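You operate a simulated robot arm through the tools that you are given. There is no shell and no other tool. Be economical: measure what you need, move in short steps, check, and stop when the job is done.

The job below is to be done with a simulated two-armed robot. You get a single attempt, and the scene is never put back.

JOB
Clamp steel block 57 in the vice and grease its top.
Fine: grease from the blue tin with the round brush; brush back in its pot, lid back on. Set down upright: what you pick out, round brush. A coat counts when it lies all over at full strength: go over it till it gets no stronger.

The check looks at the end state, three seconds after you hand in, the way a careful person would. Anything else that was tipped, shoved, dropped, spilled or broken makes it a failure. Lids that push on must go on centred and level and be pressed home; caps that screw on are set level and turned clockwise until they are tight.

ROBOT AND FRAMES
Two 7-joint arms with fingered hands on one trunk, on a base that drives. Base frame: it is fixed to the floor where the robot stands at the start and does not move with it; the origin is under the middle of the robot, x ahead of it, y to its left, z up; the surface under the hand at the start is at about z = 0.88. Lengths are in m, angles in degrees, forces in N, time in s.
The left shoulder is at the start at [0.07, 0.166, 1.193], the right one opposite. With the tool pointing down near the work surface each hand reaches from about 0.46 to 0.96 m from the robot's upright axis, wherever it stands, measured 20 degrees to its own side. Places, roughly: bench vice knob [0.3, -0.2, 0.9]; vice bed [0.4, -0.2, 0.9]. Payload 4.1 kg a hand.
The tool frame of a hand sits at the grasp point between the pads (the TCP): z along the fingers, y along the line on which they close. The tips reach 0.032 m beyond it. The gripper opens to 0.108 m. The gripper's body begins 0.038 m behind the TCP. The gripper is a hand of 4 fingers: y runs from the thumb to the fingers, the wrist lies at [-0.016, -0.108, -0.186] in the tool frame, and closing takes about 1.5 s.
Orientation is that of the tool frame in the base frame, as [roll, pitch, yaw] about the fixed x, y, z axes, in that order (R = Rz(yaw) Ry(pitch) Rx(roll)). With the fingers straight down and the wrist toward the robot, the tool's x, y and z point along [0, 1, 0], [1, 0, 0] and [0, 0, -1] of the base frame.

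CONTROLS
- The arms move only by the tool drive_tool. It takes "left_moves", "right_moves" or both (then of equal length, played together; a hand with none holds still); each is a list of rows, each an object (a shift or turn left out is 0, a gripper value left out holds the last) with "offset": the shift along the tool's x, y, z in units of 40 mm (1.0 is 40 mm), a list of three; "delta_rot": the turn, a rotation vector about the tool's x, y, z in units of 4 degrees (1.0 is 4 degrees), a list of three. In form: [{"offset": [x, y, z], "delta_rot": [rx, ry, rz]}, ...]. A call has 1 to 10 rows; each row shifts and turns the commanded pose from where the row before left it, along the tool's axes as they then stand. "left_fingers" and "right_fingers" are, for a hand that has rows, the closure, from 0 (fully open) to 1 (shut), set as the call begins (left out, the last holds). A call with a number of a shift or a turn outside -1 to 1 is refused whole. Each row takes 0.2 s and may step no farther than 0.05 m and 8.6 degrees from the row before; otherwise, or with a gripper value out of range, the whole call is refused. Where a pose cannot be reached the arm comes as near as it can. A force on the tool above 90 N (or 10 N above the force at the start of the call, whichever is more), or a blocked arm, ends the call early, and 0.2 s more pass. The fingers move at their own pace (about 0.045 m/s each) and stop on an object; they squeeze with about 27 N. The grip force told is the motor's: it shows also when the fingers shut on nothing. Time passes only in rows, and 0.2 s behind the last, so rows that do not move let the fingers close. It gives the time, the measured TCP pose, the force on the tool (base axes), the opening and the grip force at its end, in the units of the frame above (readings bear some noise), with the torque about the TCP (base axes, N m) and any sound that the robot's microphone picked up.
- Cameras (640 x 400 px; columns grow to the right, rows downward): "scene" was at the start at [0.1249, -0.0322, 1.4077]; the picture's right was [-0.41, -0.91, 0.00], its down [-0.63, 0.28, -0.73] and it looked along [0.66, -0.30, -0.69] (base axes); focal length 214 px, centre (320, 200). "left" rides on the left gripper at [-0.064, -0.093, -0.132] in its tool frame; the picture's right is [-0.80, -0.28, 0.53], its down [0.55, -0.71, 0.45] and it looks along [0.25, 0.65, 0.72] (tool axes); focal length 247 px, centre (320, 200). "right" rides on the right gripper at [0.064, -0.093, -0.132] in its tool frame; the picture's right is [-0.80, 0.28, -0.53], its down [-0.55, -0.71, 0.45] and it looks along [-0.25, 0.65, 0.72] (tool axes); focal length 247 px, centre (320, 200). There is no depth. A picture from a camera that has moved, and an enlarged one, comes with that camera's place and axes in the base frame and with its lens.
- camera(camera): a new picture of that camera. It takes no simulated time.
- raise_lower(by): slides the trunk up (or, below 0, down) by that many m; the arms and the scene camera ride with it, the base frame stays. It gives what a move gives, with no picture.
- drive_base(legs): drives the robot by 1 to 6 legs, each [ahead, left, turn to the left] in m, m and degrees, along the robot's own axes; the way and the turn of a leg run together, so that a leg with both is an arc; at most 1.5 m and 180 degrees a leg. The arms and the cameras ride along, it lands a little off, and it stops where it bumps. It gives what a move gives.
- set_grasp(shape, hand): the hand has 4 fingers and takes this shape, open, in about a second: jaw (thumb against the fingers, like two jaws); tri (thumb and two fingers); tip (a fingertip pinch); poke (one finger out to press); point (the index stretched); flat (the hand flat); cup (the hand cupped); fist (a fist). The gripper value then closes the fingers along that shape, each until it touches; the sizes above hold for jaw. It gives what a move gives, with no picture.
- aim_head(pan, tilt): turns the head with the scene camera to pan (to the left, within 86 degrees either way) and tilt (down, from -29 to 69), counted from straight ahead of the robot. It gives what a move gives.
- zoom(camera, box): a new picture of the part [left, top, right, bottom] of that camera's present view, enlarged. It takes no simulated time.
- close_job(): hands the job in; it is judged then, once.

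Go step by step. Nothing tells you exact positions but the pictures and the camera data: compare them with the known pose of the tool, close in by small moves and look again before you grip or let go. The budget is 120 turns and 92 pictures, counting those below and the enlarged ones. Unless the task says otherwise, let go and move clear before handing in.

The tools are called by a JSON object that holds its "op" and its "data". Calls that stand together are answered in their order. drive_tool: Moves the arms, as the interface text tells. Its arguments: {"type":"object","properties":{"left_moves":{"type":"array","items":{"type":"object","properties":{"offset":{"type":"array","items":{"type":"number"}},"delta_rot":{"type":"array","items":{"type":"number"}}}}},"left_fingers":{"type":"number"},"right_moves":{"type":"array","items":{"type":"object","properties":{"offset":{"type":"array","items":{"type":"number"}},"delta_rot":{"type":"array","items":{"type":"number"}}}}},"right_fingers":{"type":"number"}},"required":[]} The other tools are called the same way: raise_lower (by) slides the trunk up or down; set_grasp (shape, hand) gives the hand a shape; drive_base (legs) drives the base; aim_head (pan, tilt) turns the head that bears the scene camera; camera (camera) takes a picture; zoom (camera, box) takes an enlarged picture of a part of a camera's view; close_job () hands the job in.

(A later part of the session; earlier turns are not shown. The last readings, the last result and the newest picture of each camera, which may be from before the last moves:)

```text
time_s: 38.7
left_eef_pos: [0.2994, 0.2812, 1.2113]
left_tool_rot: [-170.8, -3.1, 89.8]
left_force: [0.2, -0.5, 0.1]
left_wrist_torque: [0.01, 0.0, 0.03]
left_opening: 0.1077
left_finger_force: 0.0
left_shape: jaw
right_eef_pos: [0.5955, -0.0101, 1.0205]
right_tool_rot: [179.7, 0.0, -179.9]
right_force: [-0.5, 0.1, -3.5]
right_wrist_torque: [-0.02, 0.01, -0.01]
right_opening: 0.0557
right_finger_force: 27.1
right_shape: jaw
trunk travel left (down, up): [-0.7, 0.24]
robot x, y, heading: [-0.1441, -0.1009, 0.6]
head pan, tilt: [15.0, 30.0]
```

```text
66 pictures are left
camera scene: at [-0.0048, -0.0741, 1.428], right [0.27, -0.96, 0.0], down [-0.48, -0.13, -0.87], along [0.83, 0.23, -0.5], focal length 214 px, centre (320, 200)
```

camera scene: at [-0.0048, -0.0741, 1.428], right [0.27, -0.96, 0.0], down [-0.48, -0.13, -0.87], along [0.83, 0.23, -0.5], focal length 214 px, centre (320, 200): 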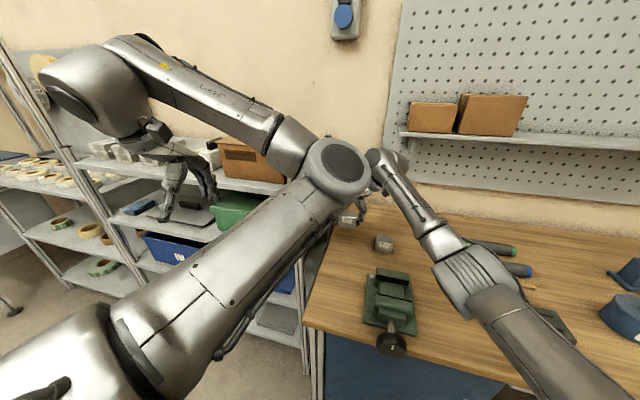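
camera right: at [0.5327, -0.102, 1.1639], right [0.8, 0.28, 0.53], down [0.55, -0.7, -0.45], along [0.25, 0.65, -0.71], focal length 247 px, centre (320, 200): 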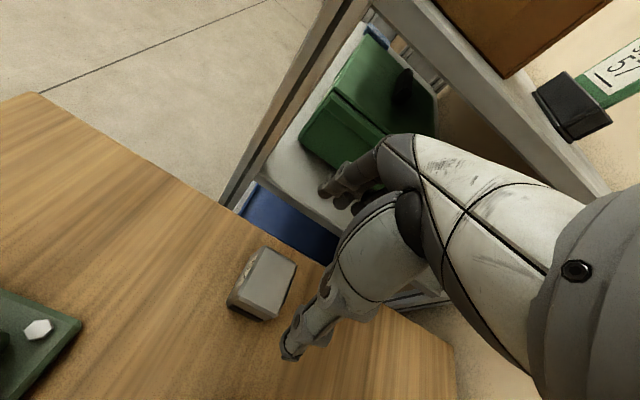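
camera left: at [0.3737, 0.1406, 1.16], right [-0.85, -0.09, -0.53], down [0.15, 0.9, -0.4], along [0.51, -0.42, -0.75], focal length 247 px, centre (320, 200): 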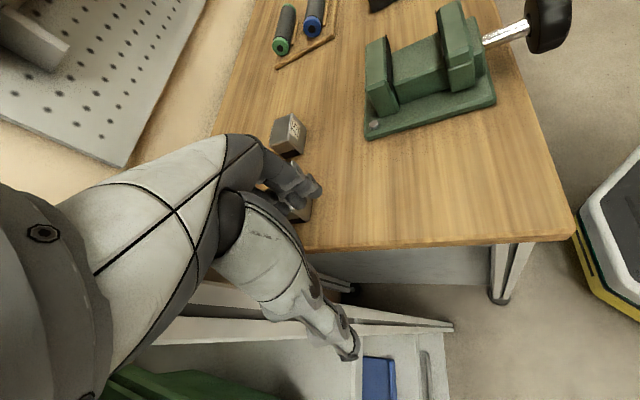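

Block held (56 mm wide). Carrying it over the vice.

{"op": "drive_tool", "data": {"right_moves": [{"offset": [0.788, -0.629, -0.1]}, {"offset": [0.788, -0.629, -0.1]}, {"offset": [0.788, -0.629, -0.1]}, {"offset": [0.788, -0.629, 0]}, {"offset": [0.788, -0.629, 0]}, {"offset": [0.788, -0.629, 0]}, {}]}}

{"op": "aim_head", "data": {"pan": -10, "tilt": 50}}

{"op": "camera", "data": {"camera": "scene"}}

{"op": "camera", "data": {"camera": "right"}}

```text
time_s: 40.3
left_eef_pos: [0.2993, 0.2821, 1.2107]
left_tool_rot: [-170.8, -3.0, 89.8]
left_force: [0.8, 0.1, -0.6]
left_wrist_torque: [0.02, 0.03, -0.03]
left_opening: 0.1077
left_finger_force: 0.0
left_shape: jaw
right_eef_pos: [0.4087, -0.1599, 1.0297]
right_tool_rot: [179.8, 0.0, -179.9]
right_force: [0.7, -0.7, -3.2]
right_wrist_torque: [0.0, 0.03, -0.02]
right_opening: 0.0556
right_finger_force: 26.9
right_shape: jaw
trunk travel left (down, up): [-0.7, 0.24]
robot x, y, heading: [-0.1452, -0.1022, 0.1]
head pan, tilt: [15.0, 30.0]
```

```text
time_s: 41.2
left_eef_pos: [0.2995, 0.2804, 1.2122]
left_tool_rot: [-170.8, -3.1, 89.8]
left_force: [0.5, 0.4, 1.0]
left_wrist_torque: [-0.03, -0.01, 0.02]
left_opening: 0.1077
left_finger_force: 0.0
left_shape: jaw
right_eef_pos: [0.4095, -0.1604, 1.0305]
right_tool_rot: [179.8, 0.0, -179.9]
right_force: [-0.4, 0.3, -2.7]
right_wrist_torque: [-0.01, 0.03, -0.03]
right_opening: 0.0554
right_finger_force: 27.2
right_shape: jaw
trunk travel left (down, up): [-0.7, 0.24]
robot x, y, heading: [-0.1412, -0.1007, 0.3]
head pan, tilt: [-10.0, 50.0]
```

```text
65 pictures are left
camera scene: at [-0.0156, -0.1114, 1.3985], right [-0.17, -0.99, 0.0], down [-0.76, 0.13, -0.64], along [0.63, -0.11, -0.77], focal length 214 px, centre (320, 200)
```

scene: 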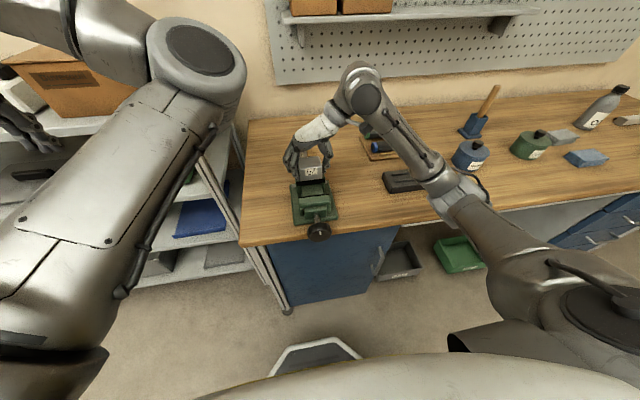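

```text
64 pictures are left
camera right: at [0.3438, -0.253, 1.1612], right [0.8, 0.28, 0.53], down [0.55, -0.7, -0.45], along [0.25, 0.65, -0.72], focal length 247 px, centre (320, 200)
```

right: 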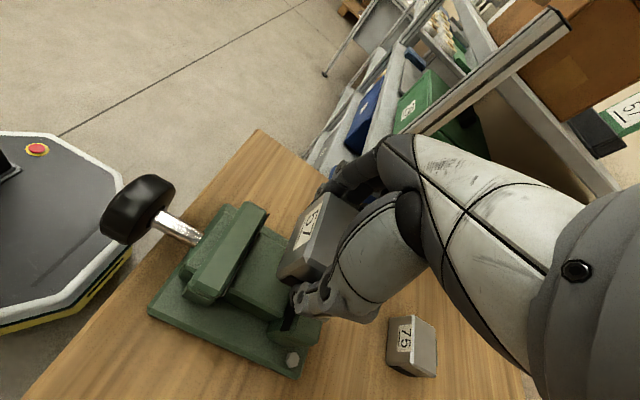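

{"op": "zoom", "data": {"camera": "right", "box": [90, 160, 380, 385]}}

{"op": "zoom", "data": {"camera": "scene", "box": [270, 130, 360, 250]}}

```text
1.78 times, centred on (235, 272) of right
camera zoom: at [0.3438, -0.253, 1.1612], right [0.8, 0.28, 0.53], down [0.55, -0.7, -0.45], along [0.25, 0.65, -0.72], focal length 439 px, centre (471, 71)
```

zoom: 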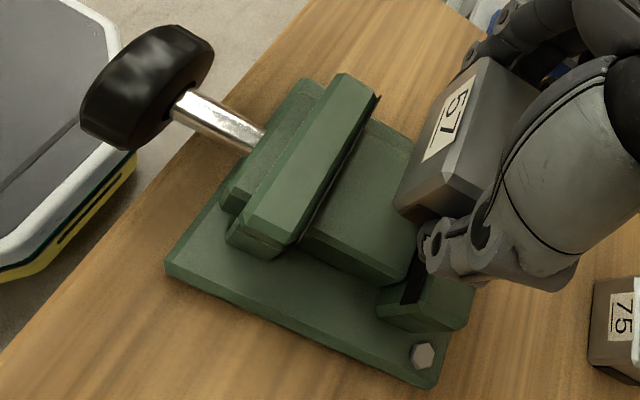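

```text
3.33 times, centred on (315, 190) of scene
camera zoom: at [-0.0156, -0.1114, 1.3985], right [-0.17, -0.99, 0.0], down [-0.76, 0.13, -0.64], along [0.63, -0.11, -0.77], focal length 715 px, centre (337, 233)
```

zoom: 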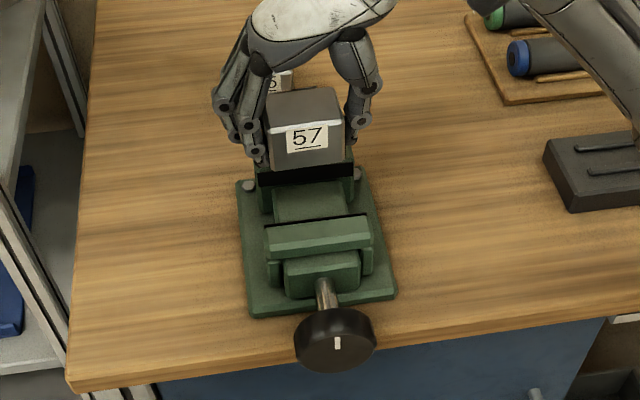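

The vice gap runs x≈0.371–0.438, y centre −0.161; block is held centred above. Lowering it into the gap, slowly at the end.

{"op": "drive_tool", "data": {"right_moves": [{"offset": [0.125, -0.02, 0.45]}, {"offset": [0, 0, 0.45]}, {"offset": [0, 0, 0.3]}, {"offset": [0, 0, 0.2]}, {}]}}

{"op": "zoom", "data": {"camera": "right", "box": [90, 160, 380, 385]}}

{"op": "zoom", "data": {"camera": "scene", "box": [270, 130, 360, 250]}}

```text
time_s: 42.4
left_eef_pos: [0.2993, 0.2808, 1.2115]
left_tool_rot: [-170.9, -3.0, 89.8]
left_force: [-0.1, 0.0, -0.1]
left_wrist_torque: [-0.01, -0.02, 0.0]
left_opening: 0.1078
left_finger_force: 0.1
left_shape: jaw
right_eef_pos: [0.4024, -0.1614, 0.9749]
right_tool_rot: [179.7, 0.0, -179.9]
right_force: [-3.3, 0.2, -1.1]
right_wrist_torque: [0.03, 0.04, 0.08]
right_opening: 0.0555
right_finger_force: 26.7
right_shape: jaw
trunk travel left (down, up): [-0.7, 0.24]
robot x, y, heading: [-0.1387, -0.1015, 0.5]
head pan, tilt: [-10.0, 50.0]
```

```text
1.78 times, centred on (235, 272) of right
camera zoom: at [0.3365, -0.2534, 1.1058], right [0.8, 0.28, 0.53], down [0.55, -0.7, -0.45], along [0.25, 0.65, -0.72], focal length 439 px, centre (471, 71)
```

zoom: 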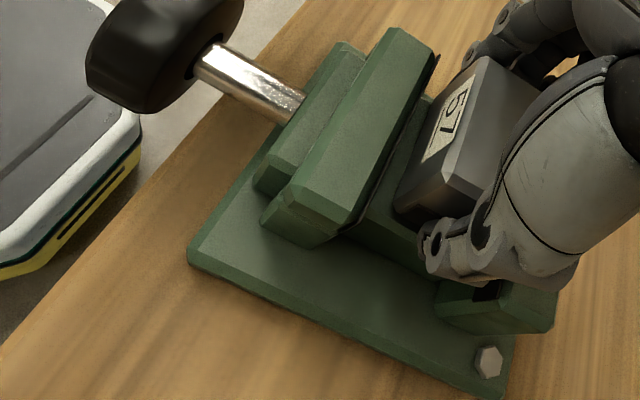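

```text
3.33 times, centred on (315, 190) of scene
camera zoom: at [-0.016, -0.1112, 1.3985], right [-0.17, -0.99, 0.0], down [-0.76, 0.13, -0.64], along [0.63, -0.11, -0.77], focal length 715 px, centre (337, 233)
```

zoom: 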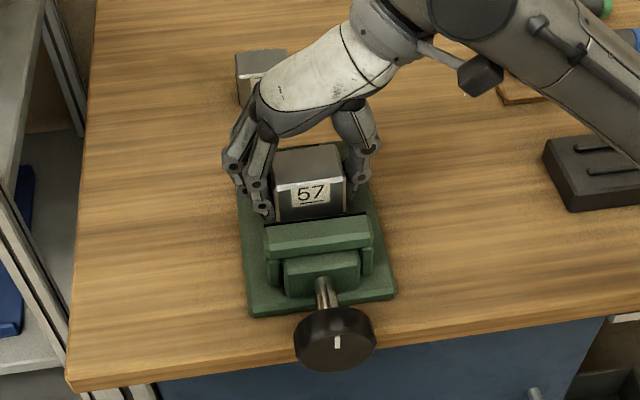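

A light sideways touch: the rear finger is near the far jaw. Shift 5 mm toward the robot and lower in small steps.

{"op": "drive_tool", "data": {"right_moves": [{"offset": [0.13, 0, -0.1]}, {"offset": [0, 0, 0.15]}, {"offset": [0, 0, 0.15]}, {"offset": [0, 0, 0.15]}, {}]}}

```text
time_s: 43.6
left_eef_pos: [0.2967, 0.2809, 1.2138]
left_tool_rot: [-171.0, -3.1, 89.8]
left_force: [-0.2, -0.4, 0.1]
left_wrist_torque: [0.0, 0.04, -0.02]
left_opening: 0.1079
left_finger_force: 0.0
left_shape: jaw
right_eef_pos: [0.395, -0.1622, 0.9659]
right_tool_rot: [179.5, 0.5, 180.0]
right_force: [9.8, -1.1, 47.0]
right_wrist_torque: [-0.1, -0.26, 0.03]
right_opening: 0.0572
right_finger_force: 27.4
right_shape: jaw
trunk travel left (down, up): [-0.7, 0.24]
robot x, y, heading: [-0.1381, -0.0975, 0.5]
head pan, tilt: [-10.0, 50.0]
```

Contact at z≈0.966: the block seems to sit on the bed. Easing the force and checking.

{"op": "drive_tool", "data": {"right_moves": [{"offset": [0, 0, -0.05]}, {}]}}

{"op": "zoom", "data": {"camera": "right", "box": [150, 140, 380, 320]}}

{"op": "zoom", "data": {"camera": "scene", "box": [285, 155, 345, 215]}}

```text
time_s: 44.2
left_eef_pos: [0.2966, 0.2819, 1.2123]
left_tool_rot: [-171.0, -3.1, 89.7]
left_force: [-0.5, 0.1, 0.3]
left_wrist_torque: [-0.01, 0.02, -0.02]
left_opening: 0.1076
left_finger_force: 0.1
left_shape: jaw
right_eef_pos: [0.3959, -0.1612, 0.9648]
right_tool_rot: [179.6, 0.3, -180.0]
right_force: [11.4, -1.3, 42.1]
right_wrist_torque: [-0.08, -0.24, 0.01]
right_opening: 0.0575
right_finger_force: 27.0
right_shape: jaw
trunk travel left (down, up): [-0.7, 0.24]
robot x, y, heading: [-0.1361, -0.1, 0.8]
head pan, tilt: [-10.0, 50.0]
```

```text
2.22 times, centred on (265, 230) of right
camera zoom: at [0.3296, -0.2534, 1.096], right [0.8, 0.28, 0.54], down [0.55, -0.7, -0.45], along [0.25, 0.65, -0.71], focal length 549 px, centre (442, 133)
```

zoom: 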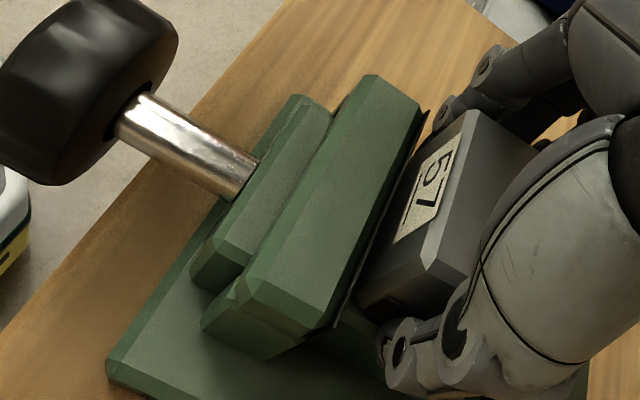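

```text
6.67 times, centred on (315, 185) of scene
camera zoom: at [-0.0189, -0.1109, 1.3989], right [-0.17, -0.99, 0.0], down [-0.75, 0.13, -0.64], along [0.64, -0.11, -0.76], focal length 1430 px, centre (353, 300)
```

zoom: 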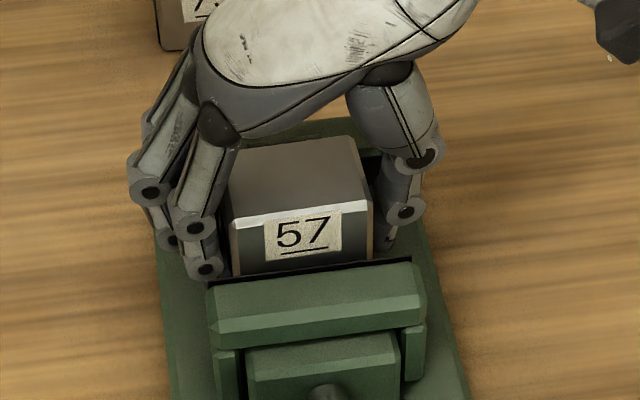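

The bed top works out at ≈0.928, so the block is standing on it. Easing off more, then opening.

{"op": "drive_tool", "data": {"right_moves": [{"offset": [0, 0, -0.06]}, {}]}}

```text
time_s: 44.8
left_eef_pos: [0.2977, 0.2829, 1.2133]
left_tool_rot: [-170.9, -3.0, 89.8]
left_force: [0.0, -0.2, 0.0]
left_wrist_torque: [-0.02, 0.0, 0.02]
left_opening: 0.1078
left_finger_force: 0.0
left_shape: jaw
right_eef_pos: [0.3953, -0.1612, 0.9663]
right_tool_rot: [179.8, 0.1, -179.9]
right_force: [9.2, 0.4, 30.6]
right_wrist_torque: [0.11, -0.23, -0.01]
right_opening: 0.0575
right_finger_force: 26.9
right_shape: jaw
trunk travel left (down, up): [-0.7, 0.24]
robot x, y, heading: [-0.1429, -0.1037, 0.3]
head pan, tilt: [-10.0, 50.0]
```

{"op": "drive_tool", "data": {"right_moves": [{"offset": [-0.05, 0, -0.06]}, {"offset": [0, 0, -0.04]}, {}]}}

```text
time_s: 45.6
left_eef_pos: [0.2987, 0.2804, 1.2116]
left_tool_rot: [-170.9, -3.0, 89.8]
left_force: [0.2, 0.0, 0.0]
left_wrist_torque: [0.02, 0.0, 0.06]
left_opening: 0.1079
left_finger_force: 0.1
left_shape: jaw
right_eef_pos: [0.3976, -0.1624, 0.968]
right_tool_rot: [179.8, -0.2, -179.9]
right_force: [-1.3, -0.4, -0.9]
right_wrist_torque: [0.06, 0.11, 0.0]
right_opening: 0.0557
right_finger_force: 26.8
right_shape: jaw
trunk travel left (down, up): [-0.7, 0.24]
robot x, y, heading: [-0.1424, -0.1016, 0.6]
head pan, tilt: [-10.0, 50.0]
```

Nearly weightless; opening and withdrawing straight up.

{"op": "drive_tool", "data": {"right_moves": [{}, {}, {}, {}, {}, {"offset": [0, 0, -0.4]}, {"offset": [0, 0, -0.8]}, {"offset": [0, 0, -0.8]}, {"offset": [0, 0, -0.8]}], "right_fingers": 0}}

{"op": "zoom", "data": {"camera": "scene", "box": [270, 150, 360, 240]}}

{"op": "camera", "data": {"camera": "right"}}

```text
time_s: 47.6
left_eef_pos: [0.2985, 0.281, 1.2122]
left_tool_rot: [-170.9, -3.0, 89.8]
left_force: [0.4, 1.2, -0.1]
left_wrist_torque: [-0.02, 0.03, 0.03]
left_opening: 0.1079
left_finger_force: 0.1
left_shape: jaw
right_eef_pos: [0.3976, -0.161, 1.0823]
right_tool_rot: [179.7, 0.0, -179.9]
right_force: [0.1, -0.4, -0.1]
right_wrist_torque: [-0.02, 0.02, 0.0]
right_opening: 0.1074
right_finger_force: 0.1
right_shape: jaw
trunk travel left (down, up): [-0.7, 0.24]
robot x, y, heading: [-0.1436, -0.102, 0.6]
head pan, tilt: [-10.0, 50.0]
```

```text
4.44 times, centred on (315, 195) of scene
camera zoom: at [-0.0163, -0.1108, 1.3985], right [-0.17, -0.99, 0.0], down [-0.76, 0.13, -0.64], along [0.63, -0.11, -0.77], focal length 953 px, centre (342, 222)
```

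zoom: 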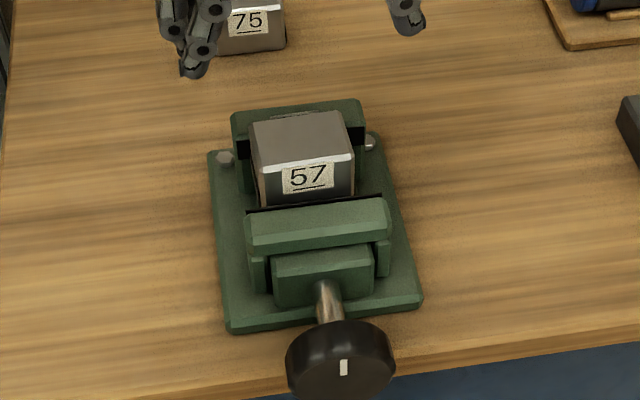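

```text
56 pictures are left
camera right: at [0.3322, -0.2534, 1.2144], right [0.8, 0.28, 0.53], down [0.55, -0.7, -0.45], along [0.25, 0.65, -0.72], focal length 247 px, centre (320, 200)
```

right: 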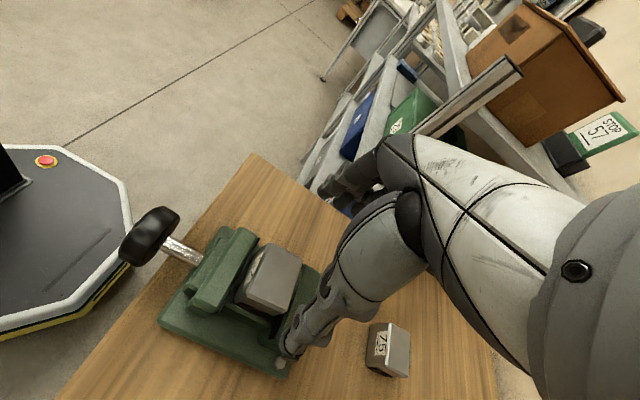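

The block stands in the vice. A sign on the shelf reads "STOP … 57"; I should read it.

{"op": "zoom", "data": {"camera": "right", "box": [560, 90, 640, 160]}}

{"op": "zoom", "data": {"camera": "right", "box": [110, 190, 310, 340]}}

```text
5.71 times, centred on (600, 125) of right
camera zoom: at [0.3322, -0.2534, 1.2144], right [0.8, 0.28, 0.53], down [0.55, -0.7, -0.45], along [0.25, 0.65, -0.72], focal length 1411 px, centre (-1280, 629)
```

zoom: 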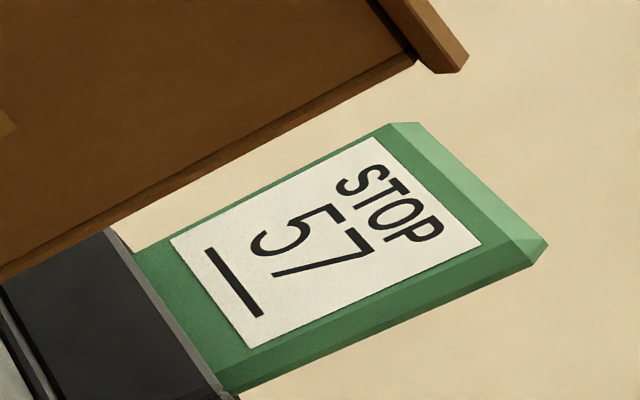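

```text
2.67 times, centred on (210, 265) of right
camera zoom: at [0.3322, -0.2534, 1.2144], right [0.8, 0.28, 0.53], down [0.55, -0.7, -0.45], along [0.25, 0.65, -0.72], focal length 659 px, centre (613, 27)
```

zoom: 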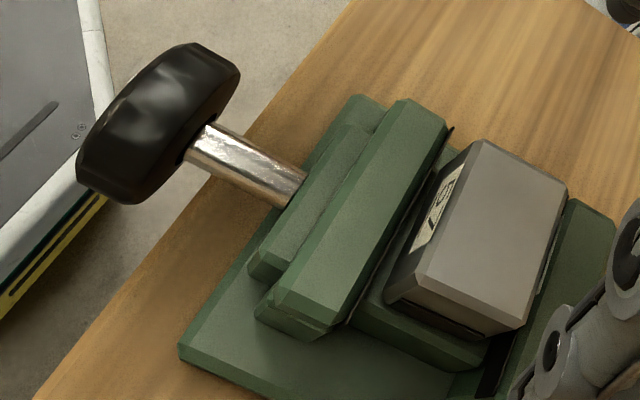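

It's only a shelf marker; the job names block 57, so I continue. Next: back off the base and turn the right hand to point forward at the vice knob (centre ≈ (0.27,-0.161,0.905)).

{"op": "drive_base", "data": {"legs": [[-0.25, 0, 0]]}}

{"op": "drive_tool", "data": {"right_moves": [{"delta_rot": [0.963, -0.963, -0.963]}, {"delta_rot": [0.963, -0.963, -0.963]}, {"delta_rot": [0.963, -0.963, -0.963]}, {"delta_rot": [0.963, -0.963, -0.963]}, {"delta_rot": [0.963, -0.963, -0.963]}, {"delta_rot": [0.963, -0.963, -0.963]}, {"delta_rot": [0.963, -0.963, -0.963]}, {"delta_rot": [0.963, -0.963, -0.963]}, {"delta_rot": [0.963, -0.963, -0.963]}]}}

```text
time_s: 49.5
left_eef_pos: [0.0471, 0.2821, 1.2125]
left_tool_rot: [-170.8, -3.0, 90.0]
left_force: [-0.1, 0.1, -0.5]
left_wrist_torque: [0.02, 0.01, -0.02]
left_opening: 0.108
left_finger_force: 0.1
left_shape: jaw
right_eef_pos: [0.1473, -0.1606, 1.0829]
right_tool_rot: [179.7, 0.1, -179.7]
right_force: [-0.7, -0.2, 0.3]
right_wrist_torque: [0.03, 0.01, 0.0]
right_opening: 0.1075
right_finger_force: 0.0
right_shape: jaw
trunk travel left (down, up): [-0.7, 0.24]
robot x, y, heading: [-0.3914, -0.1051, 0.3]
head pan, tilt: [-10.0, 50.0]
```

```text
time_s: 51.5
left_eef_pos: [0.047, 0.2804, 1.2118]
left_tool_rot: [-170.9, -3.2, 90.0]
left_force: [-0.4, 0.4, 0.0]
left_wrist_torque: [-0.02, 0.02, 0.0]
left_opening: 0.1078
left_finger_force: 0.1
left_shape: jaw
right_eef_pos: [0.1468, -0.1608, 1.0829]
right_tool_rot: [-135.1, 19.7, -134.7]
right_force: [0.8, -0.3, -0.5]
right_wrist_torque: [-0.01, 0.03, -0.02]
right_opening: 0.1077
right_finger_force: 0.0
right_shape: jaw
trunk travel left (down, up): [-0.7, 0.24]
robot x, y, heading: [-0.389, -0.1031, 0.6]
head pan, tilt: [-10.0, 50.0]
```

{"op": "drive_tool", "data": {"right_moves": [{"delta_rot": [0.963, -0.963, -0.963]}, {"delta_rot": [0.963, -0.963, -0.963]}, {"delta_rot": [0.963, -0.963, -0.963]}, {"delta_rot": [0.963, -0.963, -0.963]}, {"delta_rot": [0.963, -0.963, -0.963]}, {"delta_rot": [0.963, -0.963, -0.963]}, {"delta_rot": [0.963, -0.963, -0.963]}, {"delta_rot": [0.963, -0.963, -0.963]}, {"delta_rot": [0.963, -0.963, -0.963]}]}}

{"op": "camera", "data": {"camera": "scene"}}

```text
time_s: 53.5
left_eef_pos: [0.0481, 0.2791, 1.2123]
left_tool_rot: [-170.8, -3.2, 90.0]
left_force: [0.5, 0.3, 0.3]
left_wrist_torque: [0.02, 0.01, 0.04]
left_opening: 0.1077
left_finger_force: 0.0
left_shape: jaw
right_eef_pos: [0.1486, -0.1614, 1.0825]
right_tool_rot: [-90.0, 0.3, -89.6]
right_force: [0.1, -0.3, -0.5]
right_wrist_torque: [-0.03, 0.02, 0.02]
right_opening: 0.1079
right_finger_force: 0.0
right_shape: jaw
trunk travel left (down, up): [-0.7, 0.24]
robot x, y, heading: [-0.3935, -0.1017, 0.7]
head pan, tilt: [-10.0, 50.0]
```

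```text
53 pictures are left
camera scene: at [-0.2657, -0.114, 1.3985], right [-0.16, -0.99, 0.0], down [-0.76, 0.13, -0.64], along [0.63, -0.1, -0.77], focal length 214 px, centre (320, 200)
```

scene: 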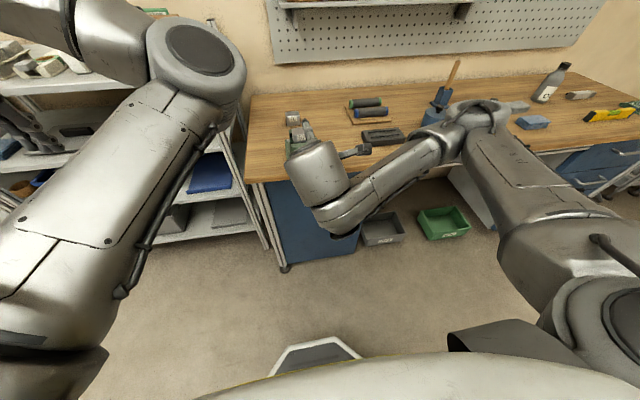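

Hand points forward with the wrist above. Lowering to knob height and checking alignment.

{"op": "drive_tool", "data": {"right_moves": [{"offset": [0, 0.888, 0]}, {"offset": [0, 0.888, 0]}, {"offset": [0, 0.888, 0]}, {"offset": [0, 0.888, 0]}, {"offset": [0, 0.888, 0]}, {}]}}

{"op": "camera", "data": {"camera": "right"}}

```text
time_s: 54.9
left_eef_pos: [0.047, 0.2804, 1.2131]
left_tool_rot: [-170.9, -3.1, 90.0]
left_force: [-0.4, 0.6, 0.5]
left_wrist_torque: [0.0, -0.01, 0.0]
left_opening: 0.1079
left_finger_force: 0.0
left_shape: jaw
right_eef_pos: [0.1499, -0.1594, 0.9028]
right_tool_rot: [-90.0, 0.2, -89.6]
right_force: [-0.7, -0.1, -1.1]
right_wrist_torque: [-0.02, -0.01, -0.06]
right_opening: 0.1076
right_finger_force: 0.1
right_shape: jaw
trunk travel left (down, up): [-0.7, 0.24]
robot x, y, heading: [-0.3933, -0.1004, 0.7]
head pan, tilt: [-10.0, 50.0]
```

```text
52 pictures are left
camera right: at [0.0178, -0.2246, 0.996], right [-0.54, 0.8, -0.28], down [0.44, 0.55, 0.71], along [0.72, 0.26, -0.65], focal length 247 px, centre (320, 200)
```

right: 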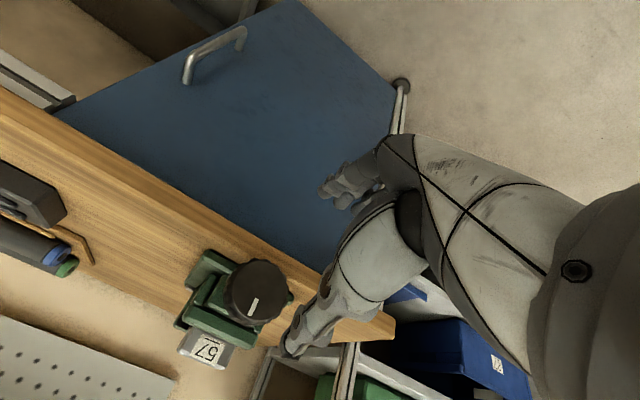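

{"op": "zoom", "data": {"camera": "right", "box": [190, 240, 310, 340]}}

{"op": "zoom", "data": {"camera": "scene", "box": [270, 90, 390, 190]}}

```text
4.00 times, centred on (250, 290) of right
camera zoom: at [0.0178, -0.2246, 0.996], right [-0.54, 0.8, -0.28], down [0.44, 0.55, 0.71], along [0.72, 0.26, -0.65], focal length 988 px, centre (600, -160)
```

zoom: 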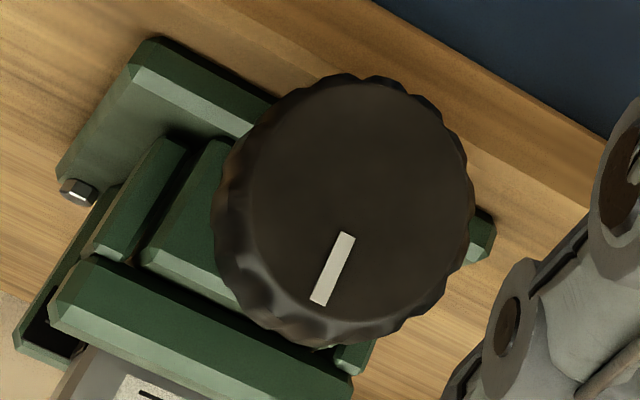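

```text
4.00 times, centred on (330, 140) of scene
camera zoom: at [-0.267, -0.1127, 1.3985], right [-0.16, -0.99, 0.0], down [-0.76, 0.12, -0.64], along [0.63, -0.1, -0.77], focal length 858 px, centre (280, 440)
```

zoom: 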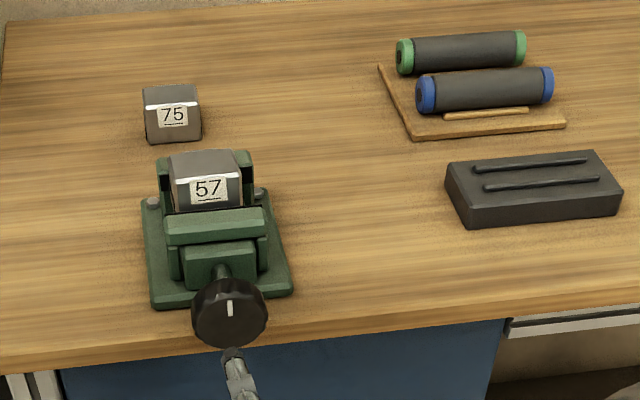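

Knob: axis y≈-0.161, z≈0.918, face x≈0.258, ø≈62 mm. Moving the hand around it, keeping tips short of the bench edge, then gripping.

{"op": "drive_tool", "data": {"right_moves": [{"offset": [0.04, -0.38, 0]}, {"offset": [0, 0, 0.8]}, {"offset": [0, 0, 0.8]}, {"offset": [0, 0, 0.78]}, {}]}}

{"op": "zoom", "data": {"camera": "right", "box": [180, 140, 420, 380]}}

```text
time_s: 56.0
left_eef_pos: [0.0463, 0.2806, 1.2114]
left_tool_rot: [-170.9, -3.2, 90.0]
left_force: [0.3, 0.8, -0.2]
left_wrist_torque: [0.04, -0.05, -0.02]
left_opening: 0.1079
left_finger_force: 0.1
left_shape: jaw
right_eef_pos: [0.2441, -0.161, 0.9194]
right_tool_rot: [-90.0, 0.3, -89.6]
right_force: [0.0, 0.7, 0.8]
right_wrist_torque: [0.0, 0.03, 0.0]
right_opening: 0.1078
right_finger_force: 0.0
right_shape: jaw
trunk travel left (down, up): [-0.7, 0.24]
robot x, y, heading: [-0.3935, -0.1043, 0.6]
head pan, tilt: [-10.0, 50.0]
```

```text
1.67 times, centred on (300, 260) of right
camera zoom: at [0.1122, -0.2252, 1.0122], right [-0.54, 0.8, -0.28], down [0.44, 0.55, 0.71], along [0.72, 0.26, -0.65], focal length 412 px, centre (353, 100)
```

zoom: 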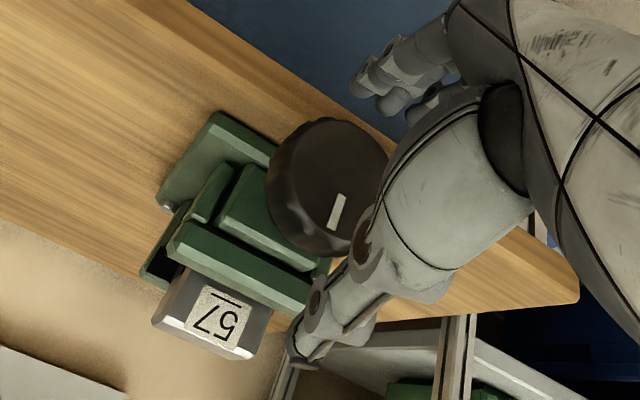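

Aligned with the knob. Gripping, and starting the clockwise turn.

{"op": "drive_tool", "data": {"right_moves": [{}, {}, {}, {}, {}, {}, {}], "right_fingers": 1}}

{"op": "drive_tool", "data": {"right_moves": [{"delta_rot": [0, 0, 1]}, {"delta_rot": [0, 0, 1]}, {"delta_rot": [0, 0, 1]}, {"delta_rot": [0, 0, 1]}, {"delta_rot": [0, 0, 1]}, {"delta_rot": [0, 0, 1]}, {"delta_rot": [0, 0, 1]}, {"delta_rot": [0, 0, 1]}, {"delta_rot": [0, 0, 1]}, {"delta_rot": [0, 0, 1]}]}}

{"op": "zoom", "data": {"camera": "right", "box": [180, 140, 420, 380]}}

```text
time_s: 57.6
left_eef_pos: [0.0466, 0.2807, 1.2128]
left_tool_rot: [-170.9, -3.0, 90.0]
left_force: [-0.4, -0.6, -0.2]
left_wrist_torque: [0.01, 0.0, 0.04]
left_opening: 0.1079
left_finger_force: 0.2
left_shape: jaw
right_eef_pos: [0.2441, -0.1604, 0.919]
right_tool_rot: [-89.9, 0.3, -89.6]
right_force: [1.8, 1.0, 3.7]
right_wrist_torque: [0.07, -0.05, 0.01]
right_opening: 0.0566
right_finger_force: 27.3
right_shape: jaw
trunk travel left (down, up): [-0.7, 0.24]
robot x, y, heading: [-0.3901, -0.1025, 0.4]
head pan, tilt: [-10.0, 50.0]
```

```text
time_s: 59.9
left_eef_pos: [0.0479, 0.2805, 1.2117]
left_tool_rot: [-170.7, -3.2, 89.9]
left_force: [0.9, 1.1, 0.1]
left_wrist_torque: [-0.02, 0.01, 0.04]
left_opening: 0.1079
left_finger_force: 0.1
left_shape: jaw
right_eef_pos: [0.2441, -0.1615, 0.9194]
right_tool_rot: [-90.0, 40.3, -89.5]
right_force: [8.9, -3.1, 1.0]
right_wrist_torque: [-0.08, -0.07, -0.11]
right_opening: 0.0561
right_finger_force: 26.9
right_shape: jaw
trunk travel left (down, up): [-0.7, 0.24]
robot x, y, heading: [-0.3921, -0.1001, 0.4]
head pan, tilt: [-10.0, 50.0]
```

```text
1.67 times, centred on (300, 260) of right
camera zoom: at [0.1118, -0.271, 0.9489], right [-0.54, 0.79, 0.3], down [0.45, -0.04, 0.89], along [0.72, 0.61, -0.33], focal length 412 px, centre (353, 100)
```

zoom: 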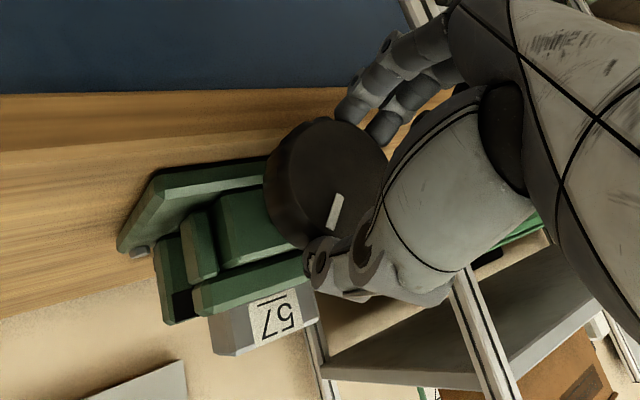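

The knob turns with the hand and draws forward. Continuing the stroke.

{"op": "drive_tool", "data": {"right_moves": [{"offset": [0, 0, 0.02], "delta_rot": [0, 0, 1]}, {"offset": [0, 0, 0.02], "delta_rot": [0, 0, 1]}, {"offset": [0, 0, 0.02], "delta_rot": [0, 0, 1]}, {"offset": [0, 0, 0.01], "delta_rot": [0, 0, 1]}, {"offset": [0, 0, 0.01], "delta_rot": [0, 0, 1]}, {"offset": [0, 0, 0.01], "delta_rot": [0, 0, 1]}, {"offset": [0, 0, 0.01], "delta_rot": [0, 0, 1]}, {"offset": [0, 0, 0.01], "delta_rot": [0, 0, 1]}, {"offset": [0, 0, 0.01], "delta_rot": [0, 0, 1]}, {"offset": [0, 0, 0.01], "delta_rot": [0, 0, 1]}]}}

{"op": "drive_tool", "data": {"right_moves": [{"offset": [0, 0, 0.01], "delta_rot": [0, 0, 1]}, {"offset": [0, 0, 0.01], "delta_rot": [0, 0, 1]}, {"offset": [0, 0, 0.01], "delta_rot": [0, 0, 1]}, {"offset": [0, 0, 0.01], "delta_rot": [0, 0, 1]}, {"offset": [0, 0, 0.01], "delta_rot": [0, 0, 1]}, {"offset": [0, 0, 0.01], "delta_rot": [0, 0, 1]}, {"offset": [0, 0, 0.01], "delta_rot": [0, 0, 1]}, {"offset": [0, 0, 0.01], "delta_rot": [0, 0, 1]}, {"offset": [0, 0, 0.01], "delta_rot": [0, 0, 1]}, {"offset": [0, 0, 0.01], "delta_rot": [0, 0, 1]}]}}

{"op": "zoom", "data": {"camera": "scene", "box": [270, 90, 350, 160]}}

```text
time_s: 62.0
left_eef_pos: [0.0433, 0.2787, 1.213]
left_tool_rot: [-170.9, -3.2, 90.0]
left_force: [0.2, 0.3, -0.5]
left_wrist_torque: [-0.02, -0.04, -0.02]
left_opening: 0.1076
left_finger_force: 0.0
left_shape: jaw
right_eef_pos: [0.245, -0.1635, 0.9213]
right_tool_rot: [-89.2, 80.4, -89.0]
right_force: [-21.3, -12.5, -11.8]
right_wrist_torque: [-0.13, 0.21, -0.56]
right_opening: 0.0562
right_finger_force: 26.9
right_shape: jaw
trunk travel left (down, up): [-0.7, 0.24]
robot x, y, heading: [-0.3916, -0.1055, 0.6]
head pan, tilt: [-10.0, 50.0]
```

```text
time_s: 64.2
left_eef_pos: [0.0434, 0.2794, 1.2134]
left_tool_rot: [-171.0, -3.2, 90.0]
left_force: [1.1, -0.5, 0.2]
left_wrist_torque: [0.0, 0.04, -0.01]
left_opening: 0.1077
left_finger_force: 0.1
left_shape: jaw
right_eef_pos: [0.249, -0.164, 0.9224]
right_tool_rot: [89.3, 59.6, 89.6]
right_force: [-24.5, -17.0, -3.3]
right_wrist_torque: [-0.74, 0.37, -0.88]
right_opening: 0.0553
right_finger_force: 26.9
right_shape: jaw
trunk travel left (down, up): [-0.7, 0.24]
robot x, y, heading: [-0.3933, -0.1008, 0.7]
head pan, tilt: [-10.0, 50.0]
```

```text
5.71 times, centred on (310, 125) of scene
camera zoom: at [-0.2704, -0.1155, 1.3989], right [-0.16, -0.99, 0.0], down [-0.75, 0.13, -0.64], along [0.64, -0.1, -0.76], focal length 1226 px, centre (377, 629)
```

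zoom: 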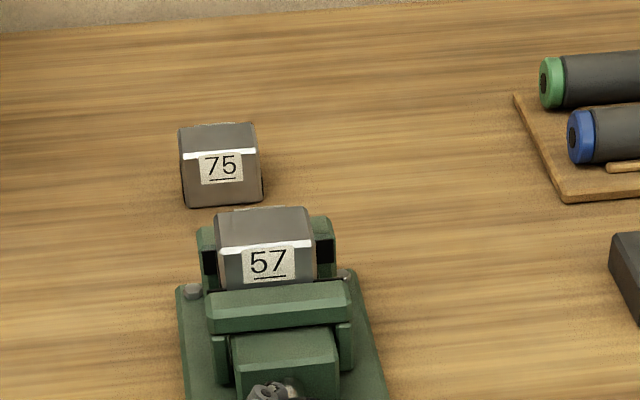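

Pitch is roughly 8 mm/turn; I pushed forward slightly too much. Continuing with a slight retreat, to see how far the wrist can go.

{"op": "drive_tool", "data": {"right_moves": [{"offset": [0, 0, -0.03], "delta_rot": [0, 0, 1]}, {"offset": [0, 0, -0.01], "delta_rot": [0, 0, 1]}, {"delta_rot": [0, 0, 1]}, {"delta_rot": [0, 0, 1]}, {"delta_rot": [0, 0, 1]}, {"delta_rot": [0, 0, 1]}, {"delta_rot": [0, 0, 1]}, {"delta_rot": [0, 0, 1]}, {"delta_rot": [0, 0, 1]}, {"delta_rot": [0, 0, 1]}]}}

{"op": "drive_tool", "data": {"right_moves": [{"delta_rot": [0, 0, 1]}, {"delta_rot": [0, 0, 1]}, {"delta_rot": [0, 0, 1]}, {"delta_rot": [0, 0, 1]}, {"delta_rot": [0, 0, 1]}, {"delta_rot": [0, 0, 1]}, {"delta_rot": [0, 0, 1]}, {"delta_rot": [0, 0, 1]}, {"delta_rot": [0, 0, 1]}, {"delta_rot": [0, 0, 1]}]}}

```text
time_s: 66.5
left_eef_pos: [0.046, 0.2849, 1.2115]
left_tool_rot: [-170.9, -3.0, 90.2]
left_force: [0.1, 0.3, -0.2]
left_wrist_torque: [-0.03, -0.01, 0.02]
left_opening: 0.108
left_finger_force: 0.0
left_shape: jaw
right_eef_pos: [0.2494, -0.1737, 0.911]
right_tool_rot: [90.1, 23.1, 90.7]
right_force: [-0.5, 13.7, 6.5]
right_wrist_torque: [-1.16, -0.43, 0.52]
right_opening: 0.0545
right_finger_force: 26.8
right_shape: jaw
trunk travel left (down, up): [-0.7, 0.24]
robot x, y, heading: [-0.3927, -0.1011, 0.7]
head pan, tilt: [-10.0, 50.0]
```

```text
time_s: 67.4
left_eef_pos: [0.0457, 0.2756, 1.2131]
left_tool_rot: [-170.9, -3.4, 90.0]
left_force: [0.0, -1.4, 0.0]
left_wrist_torque: [0.08, 0.0, -0.01]
left_opening: 0.1077
left_finger_force: 0.0
left_shape: jaw
right_eef_pos: [0.2482, -0.2136, 0.8938]
right_tool_rot: [90.1, 14.0, 89.8]
right_force: [-0.4, -0.6, -0.6]
right_wrist_torque: [-0.01, 0.02, 0.04]
right_opening: 0.0347
right_finger_force: 26.8
right_shape: jaw
trunk travel left (down, up): [-0.7, 0.24]
robot x, y, heading: [-0.3909, -0.1016, 0.7]
head pan, tilt: [-10.0, 50.0]
stopped in row 4 (right hand): the arm was blocked; the commanded pose is now the measured one
```

The wrist limit is near φ≈-25°, and the hand slipped off sideways there. Opening, retreating and winding back.

{"op": "drive_tool", "data": {"right_moves": [{"offset": [0, 0, -0.5]}, {"offset": [0, 0, -0.8]}, {"offset": [0, 0, -0.8]}, {"offset": [0.55, 0.46, 0], "delta_rot": [0, 0, -1]}, {"offset": [0.55, 0.46, 0], "delta_rot": [0, 0, -1]}, {"delta_rot": [0, 0, -1]}, {"delta_rot": [0, 0, -1]}, {"delta_rot": [0, 0, -1]}, {"delta_rot": [0, 0, -1]}, {"delta_rot": [0, 0, -1]}], "right_fingers": 0}}

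{"op": "drive_tool", "data": {"right_moves": [{"delta_rot": [0, 0, -1]}, {"delta_rot": [0, 0, -1]}, {"delta_rot": [0, 0, -1]}, {"delta_rot": [0, 0, -1]}, {"delta_rot": [0, 0, -1]}, {"delta_rot": [0, 0, -1]}, {"delta_rot": [0, 0, -1]}, {"delta_rot": [0, 0, -1]}, {"delta_rot": [0, 0, -1]}, {"delta_rot": [0, 0, -1]}]}}

{"op": "drive_tool", "data": {"right_moves": [{"delta_rot": [0, 0, -1]}, {"delta_rot": [0, 0, -1]}, {"delta_rot": [0, 0, -1]}, {"delta_rot": [0, 0, -1]}, {"delta_rot": [0, 0, -1]}, {"delta_rot": [0, 0, -1]}, {"delta_rot": [0, 0, -1]}, {"delta_rot": [0, 0, -1]}, {"delta_rot": [0, 0, -1]}, {"delta_rot": [0, 0, -1]}]}}

{"op": "drive_tool", "data": {"right_moves": [{"delta_rot": [0, 0, -1]}, {"delta_rot": [0, 0, -1]}, {"delta_rot": [0, 0, -1]}, {"delta_rot": [0, 0, -1]}, {"delta_rot": [0, 0, -1]}, {"delta_rot": [0, 0, -1]}, {"delta_rot": [0, 0, -1]}, {"delta_rot": [0, 0, -1]}, {"delta_rot": [0, 0, -1]}, {"delta_rot": [0, 0, -1]}]}}

{"op": "camera", "data": {"camera": "scene"}}

```text
time_s: 69.6
left_eef_pos: [0.0475, 0.2809, 1.2122]
left_tool_rot: [-170.8, -3.0, 90.0]
left_force: [0.1, 0.0, -0.4]
left_wrist_torque: [-0.01, -0.04, 0.02]
left_opening: 0.1077
left_finger_force: 0.1
left_shape: jaw
right_eef_pos: [0.1652, -0.156, 0.9185]
right_tool_rot: [90.2, 42.1, 90.0]
right_force: [-0.2, -1.5, 0.1]
right_wrist_torque: [-0.01, -0.01, 0.0]
right_opening: 0.1076
right_finger_force: 0.1
right_shape: jaw
trunk travel left (down, up): [-0.7, 0.24]
robot x, y, heading: [-0.3958, -0.1024, 0.5]
head pan, tilt: [-10.0, 50.0]
```

```text
time_s: 71.8
left_eef_pos: [0.0466, 0.2812, 1.2119]
left_tool_rot: [-170.8, -3.1, 90.0]
left_force: [0.0, 0.3, -0.5]
left_wrist_torque: [-0.04, 0.01, 0.01]
left_opening: 0.1078
left_finger_force: 0.0
left_shape: jaw
right_eef_pos: [0.1657, -0.156, 0.9184]
right_tool_rot: [91.2, 82.1, 91.0]
right_force: [-0.3, 0.7, 0.3]
right_wrist_torque: [0.0, 0.01, -0.02]
right_opening: 0.1076
right_finger_force: 0.0
right_shape: jaw
trunk travel left (down, up): [-0.7, 0.24]
robot x, y, heading: [-0.3936, -0.1038, 0.6]
head pan, tilt: [-10.0, 50.0]
```

```text
time_s: 74.0
left_eef_pos: [0.047, 0.2806, 1.2114]
left_tool_rot: [-170.8, -3.1, 90.1]
left_force: [-0.8, 0.1, 0.0]
left_wrist_torque: [-0.02, -0.03, 0.0]
left_opening: 0.1078
left_finger_force: 0.0
left_shape: jaw
right_eef_pos: [0.165, -0.1565, 0.9184]
right_tool_rot: [-90.1, 57.9, -90.3]
right_force: [-0.1, -0.5, -0.6]
right_wrist_torque: [-0.03, -0.03, 0.03]
right_opening: 0.1076
right_finger_force: 0.0
right_shape: jaw
trunk travel left (down, up): [-0.7, 0.24]
robot x, y, heading: [-0.3906, -0.1024, 0.7]
head pan, tilt: [-10.0, 50.0]
```

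```text
time_s: 76.2
left_eef_pos: [0.0478, 0.281, 1.2119]
left_tool_rot: [-170.7, -3.0, 90.0]
left_force: [0.1, -0.6, 0.6]
left_wrist_torque: [0.03, 0.0, 0.01]
left_opening: 0.1078
left_finger_force: 0.1
left_shape: jaw
right_eef_pos: [0.1641, -0.1562, 0.9177]
right_tool_rot: [-90.1, 18.0, -90.1]
right_force: [-0.2, -0.2, -0.8]
right_wrist_torque: [-0.01, -0.03, 0.01]
right_opening: 0.1077
right_finger_force: 0.1
right_shape: jaw
trunk travel left (down, up): [-0.7, 0.24]
robot x, y, heading: [-0.3948, -0.1027, 0.8]
head pan, tilt: [-10.0, 50.0]
```

```text
46 pictures are left
camera scene: at [-0.2664, -0.1123, 1.3985], right [-0.16, -0.99, 0.0], down [-0.76, 0.13, -0.64], along [0.63, -0.11, -0.77], focal length 214 px, centre (320, 200)
```

scene: 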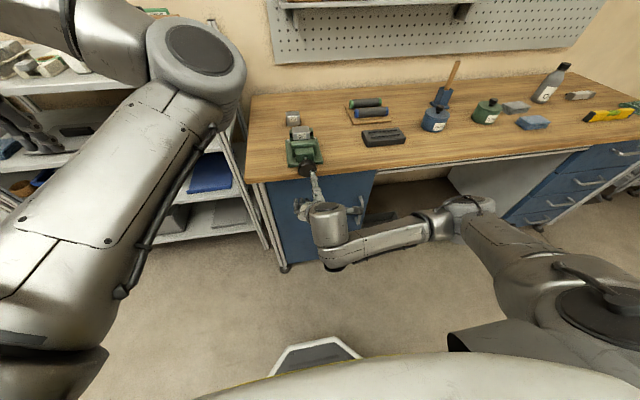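

{"op": "drive_tool", "data": {"right_moves": [{"delta_rot": [0, 0, -1]}, {"delta_rot": [0, 0, -1]}, {"delta_rot": [0, 0, -1]}, {"delta_rot": [0, 0, -1]}, {"delta_rot": [0, 0, -1]}, {"delta_rot": [0, 0, -1]}, {"delta_rot": [0, 0, -1]}, {"delta_rot": [0, 0, -1]}]}}

{"op": "drive_tool", "data": {"right_moves": [{"delta_rot": [0, 0, -1]}, {"delta_rot": [0, 0, -1]}, {"delta_rot": [0, 0, -1]}, {"delta_rot": [0, 0, -1]}, {"delta_rot": [0, 0, -1]}, {"delta_rot": [0, 0, -1]}, {"delta_rot": [0, 0, -1]}]}}

{"op": "camera", "data": {"camera": "right"}}

```text
time_s: 78.0
left_eef_pos: [0.0467, 0.2813, 1.2116]
left_tool_rot: [-170.8, -3.0, 90.0]
left_force: [0.2, 1.2, 0.4]
left_wrist_torque: [-0.02, 0.0, -0.01]
left_opening: 0.1078
left_finger_force: 0.0
left_shape: jaw
right_eef_pos: [0.1664, -0.1561, 0.9181]
right_tool_rot: [-90.2, -14.2, -90.1]
right_force: [0.9, 0.1, 0.1]
right_wrist_torque: [0.01, 0.02, 0.03]
right_opening: 0.1076
right_finger_force: 0.1
right_shape: jaw
trunk travel left (down, up): [-0.7, 0.24]
robot x, y, heading: [-0.3905, -0.1017, 0.4]
head pan, tilt: [-10.0, 50.0]
```

```text
time_s: 79.6
left_eef_pos: [0.0469, 0.2822, 1.2112]
left_tool_rot: [-170.8, -3.0, 90.0]
left_force: [-0.4, 0.4, -0.2]
left_wrist_torque: [-0.02, 0.02, -0.01]
left_opening: 0.108
left_finger_force: 0.1
left_shape: jaw
right_eef_pos: [0.1653, -0.1556, 0.9165]
right_tool_rot: [-90.2, -42.1, -90.0]
right_force: [0.2, 0.4, -0.2]
right_wrist_torque: [-0.01, 0.0, -0.02]
right_opening: 0.1076
right_finger_force: 0.1
right_shape: jaw
trunk travel left (down, up): [-0.7, 0.24]
robot x, y, heading: [-0.3928, -0.1046, 0.8]
head pan, tilt: [-10.0, 50.0]
```

```text
45 pictures are left
camera right: at [0.0329, -0.1401, 1.0299], right [-0.53, 0.4, -0.74], down [0.45, 0.88, 0.15], along [0.72, -0.25, -0.65], focal length 247 px, centre (320, 200)
```

right: 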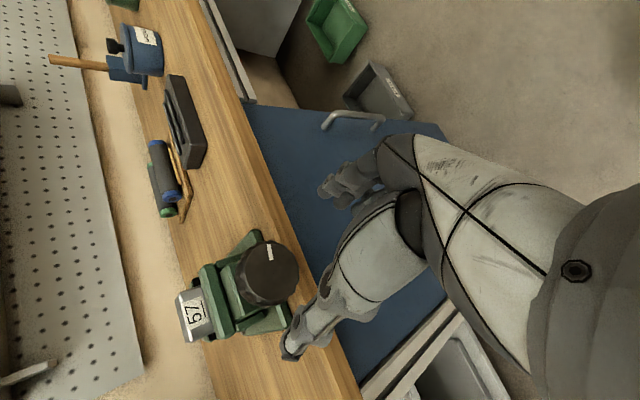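

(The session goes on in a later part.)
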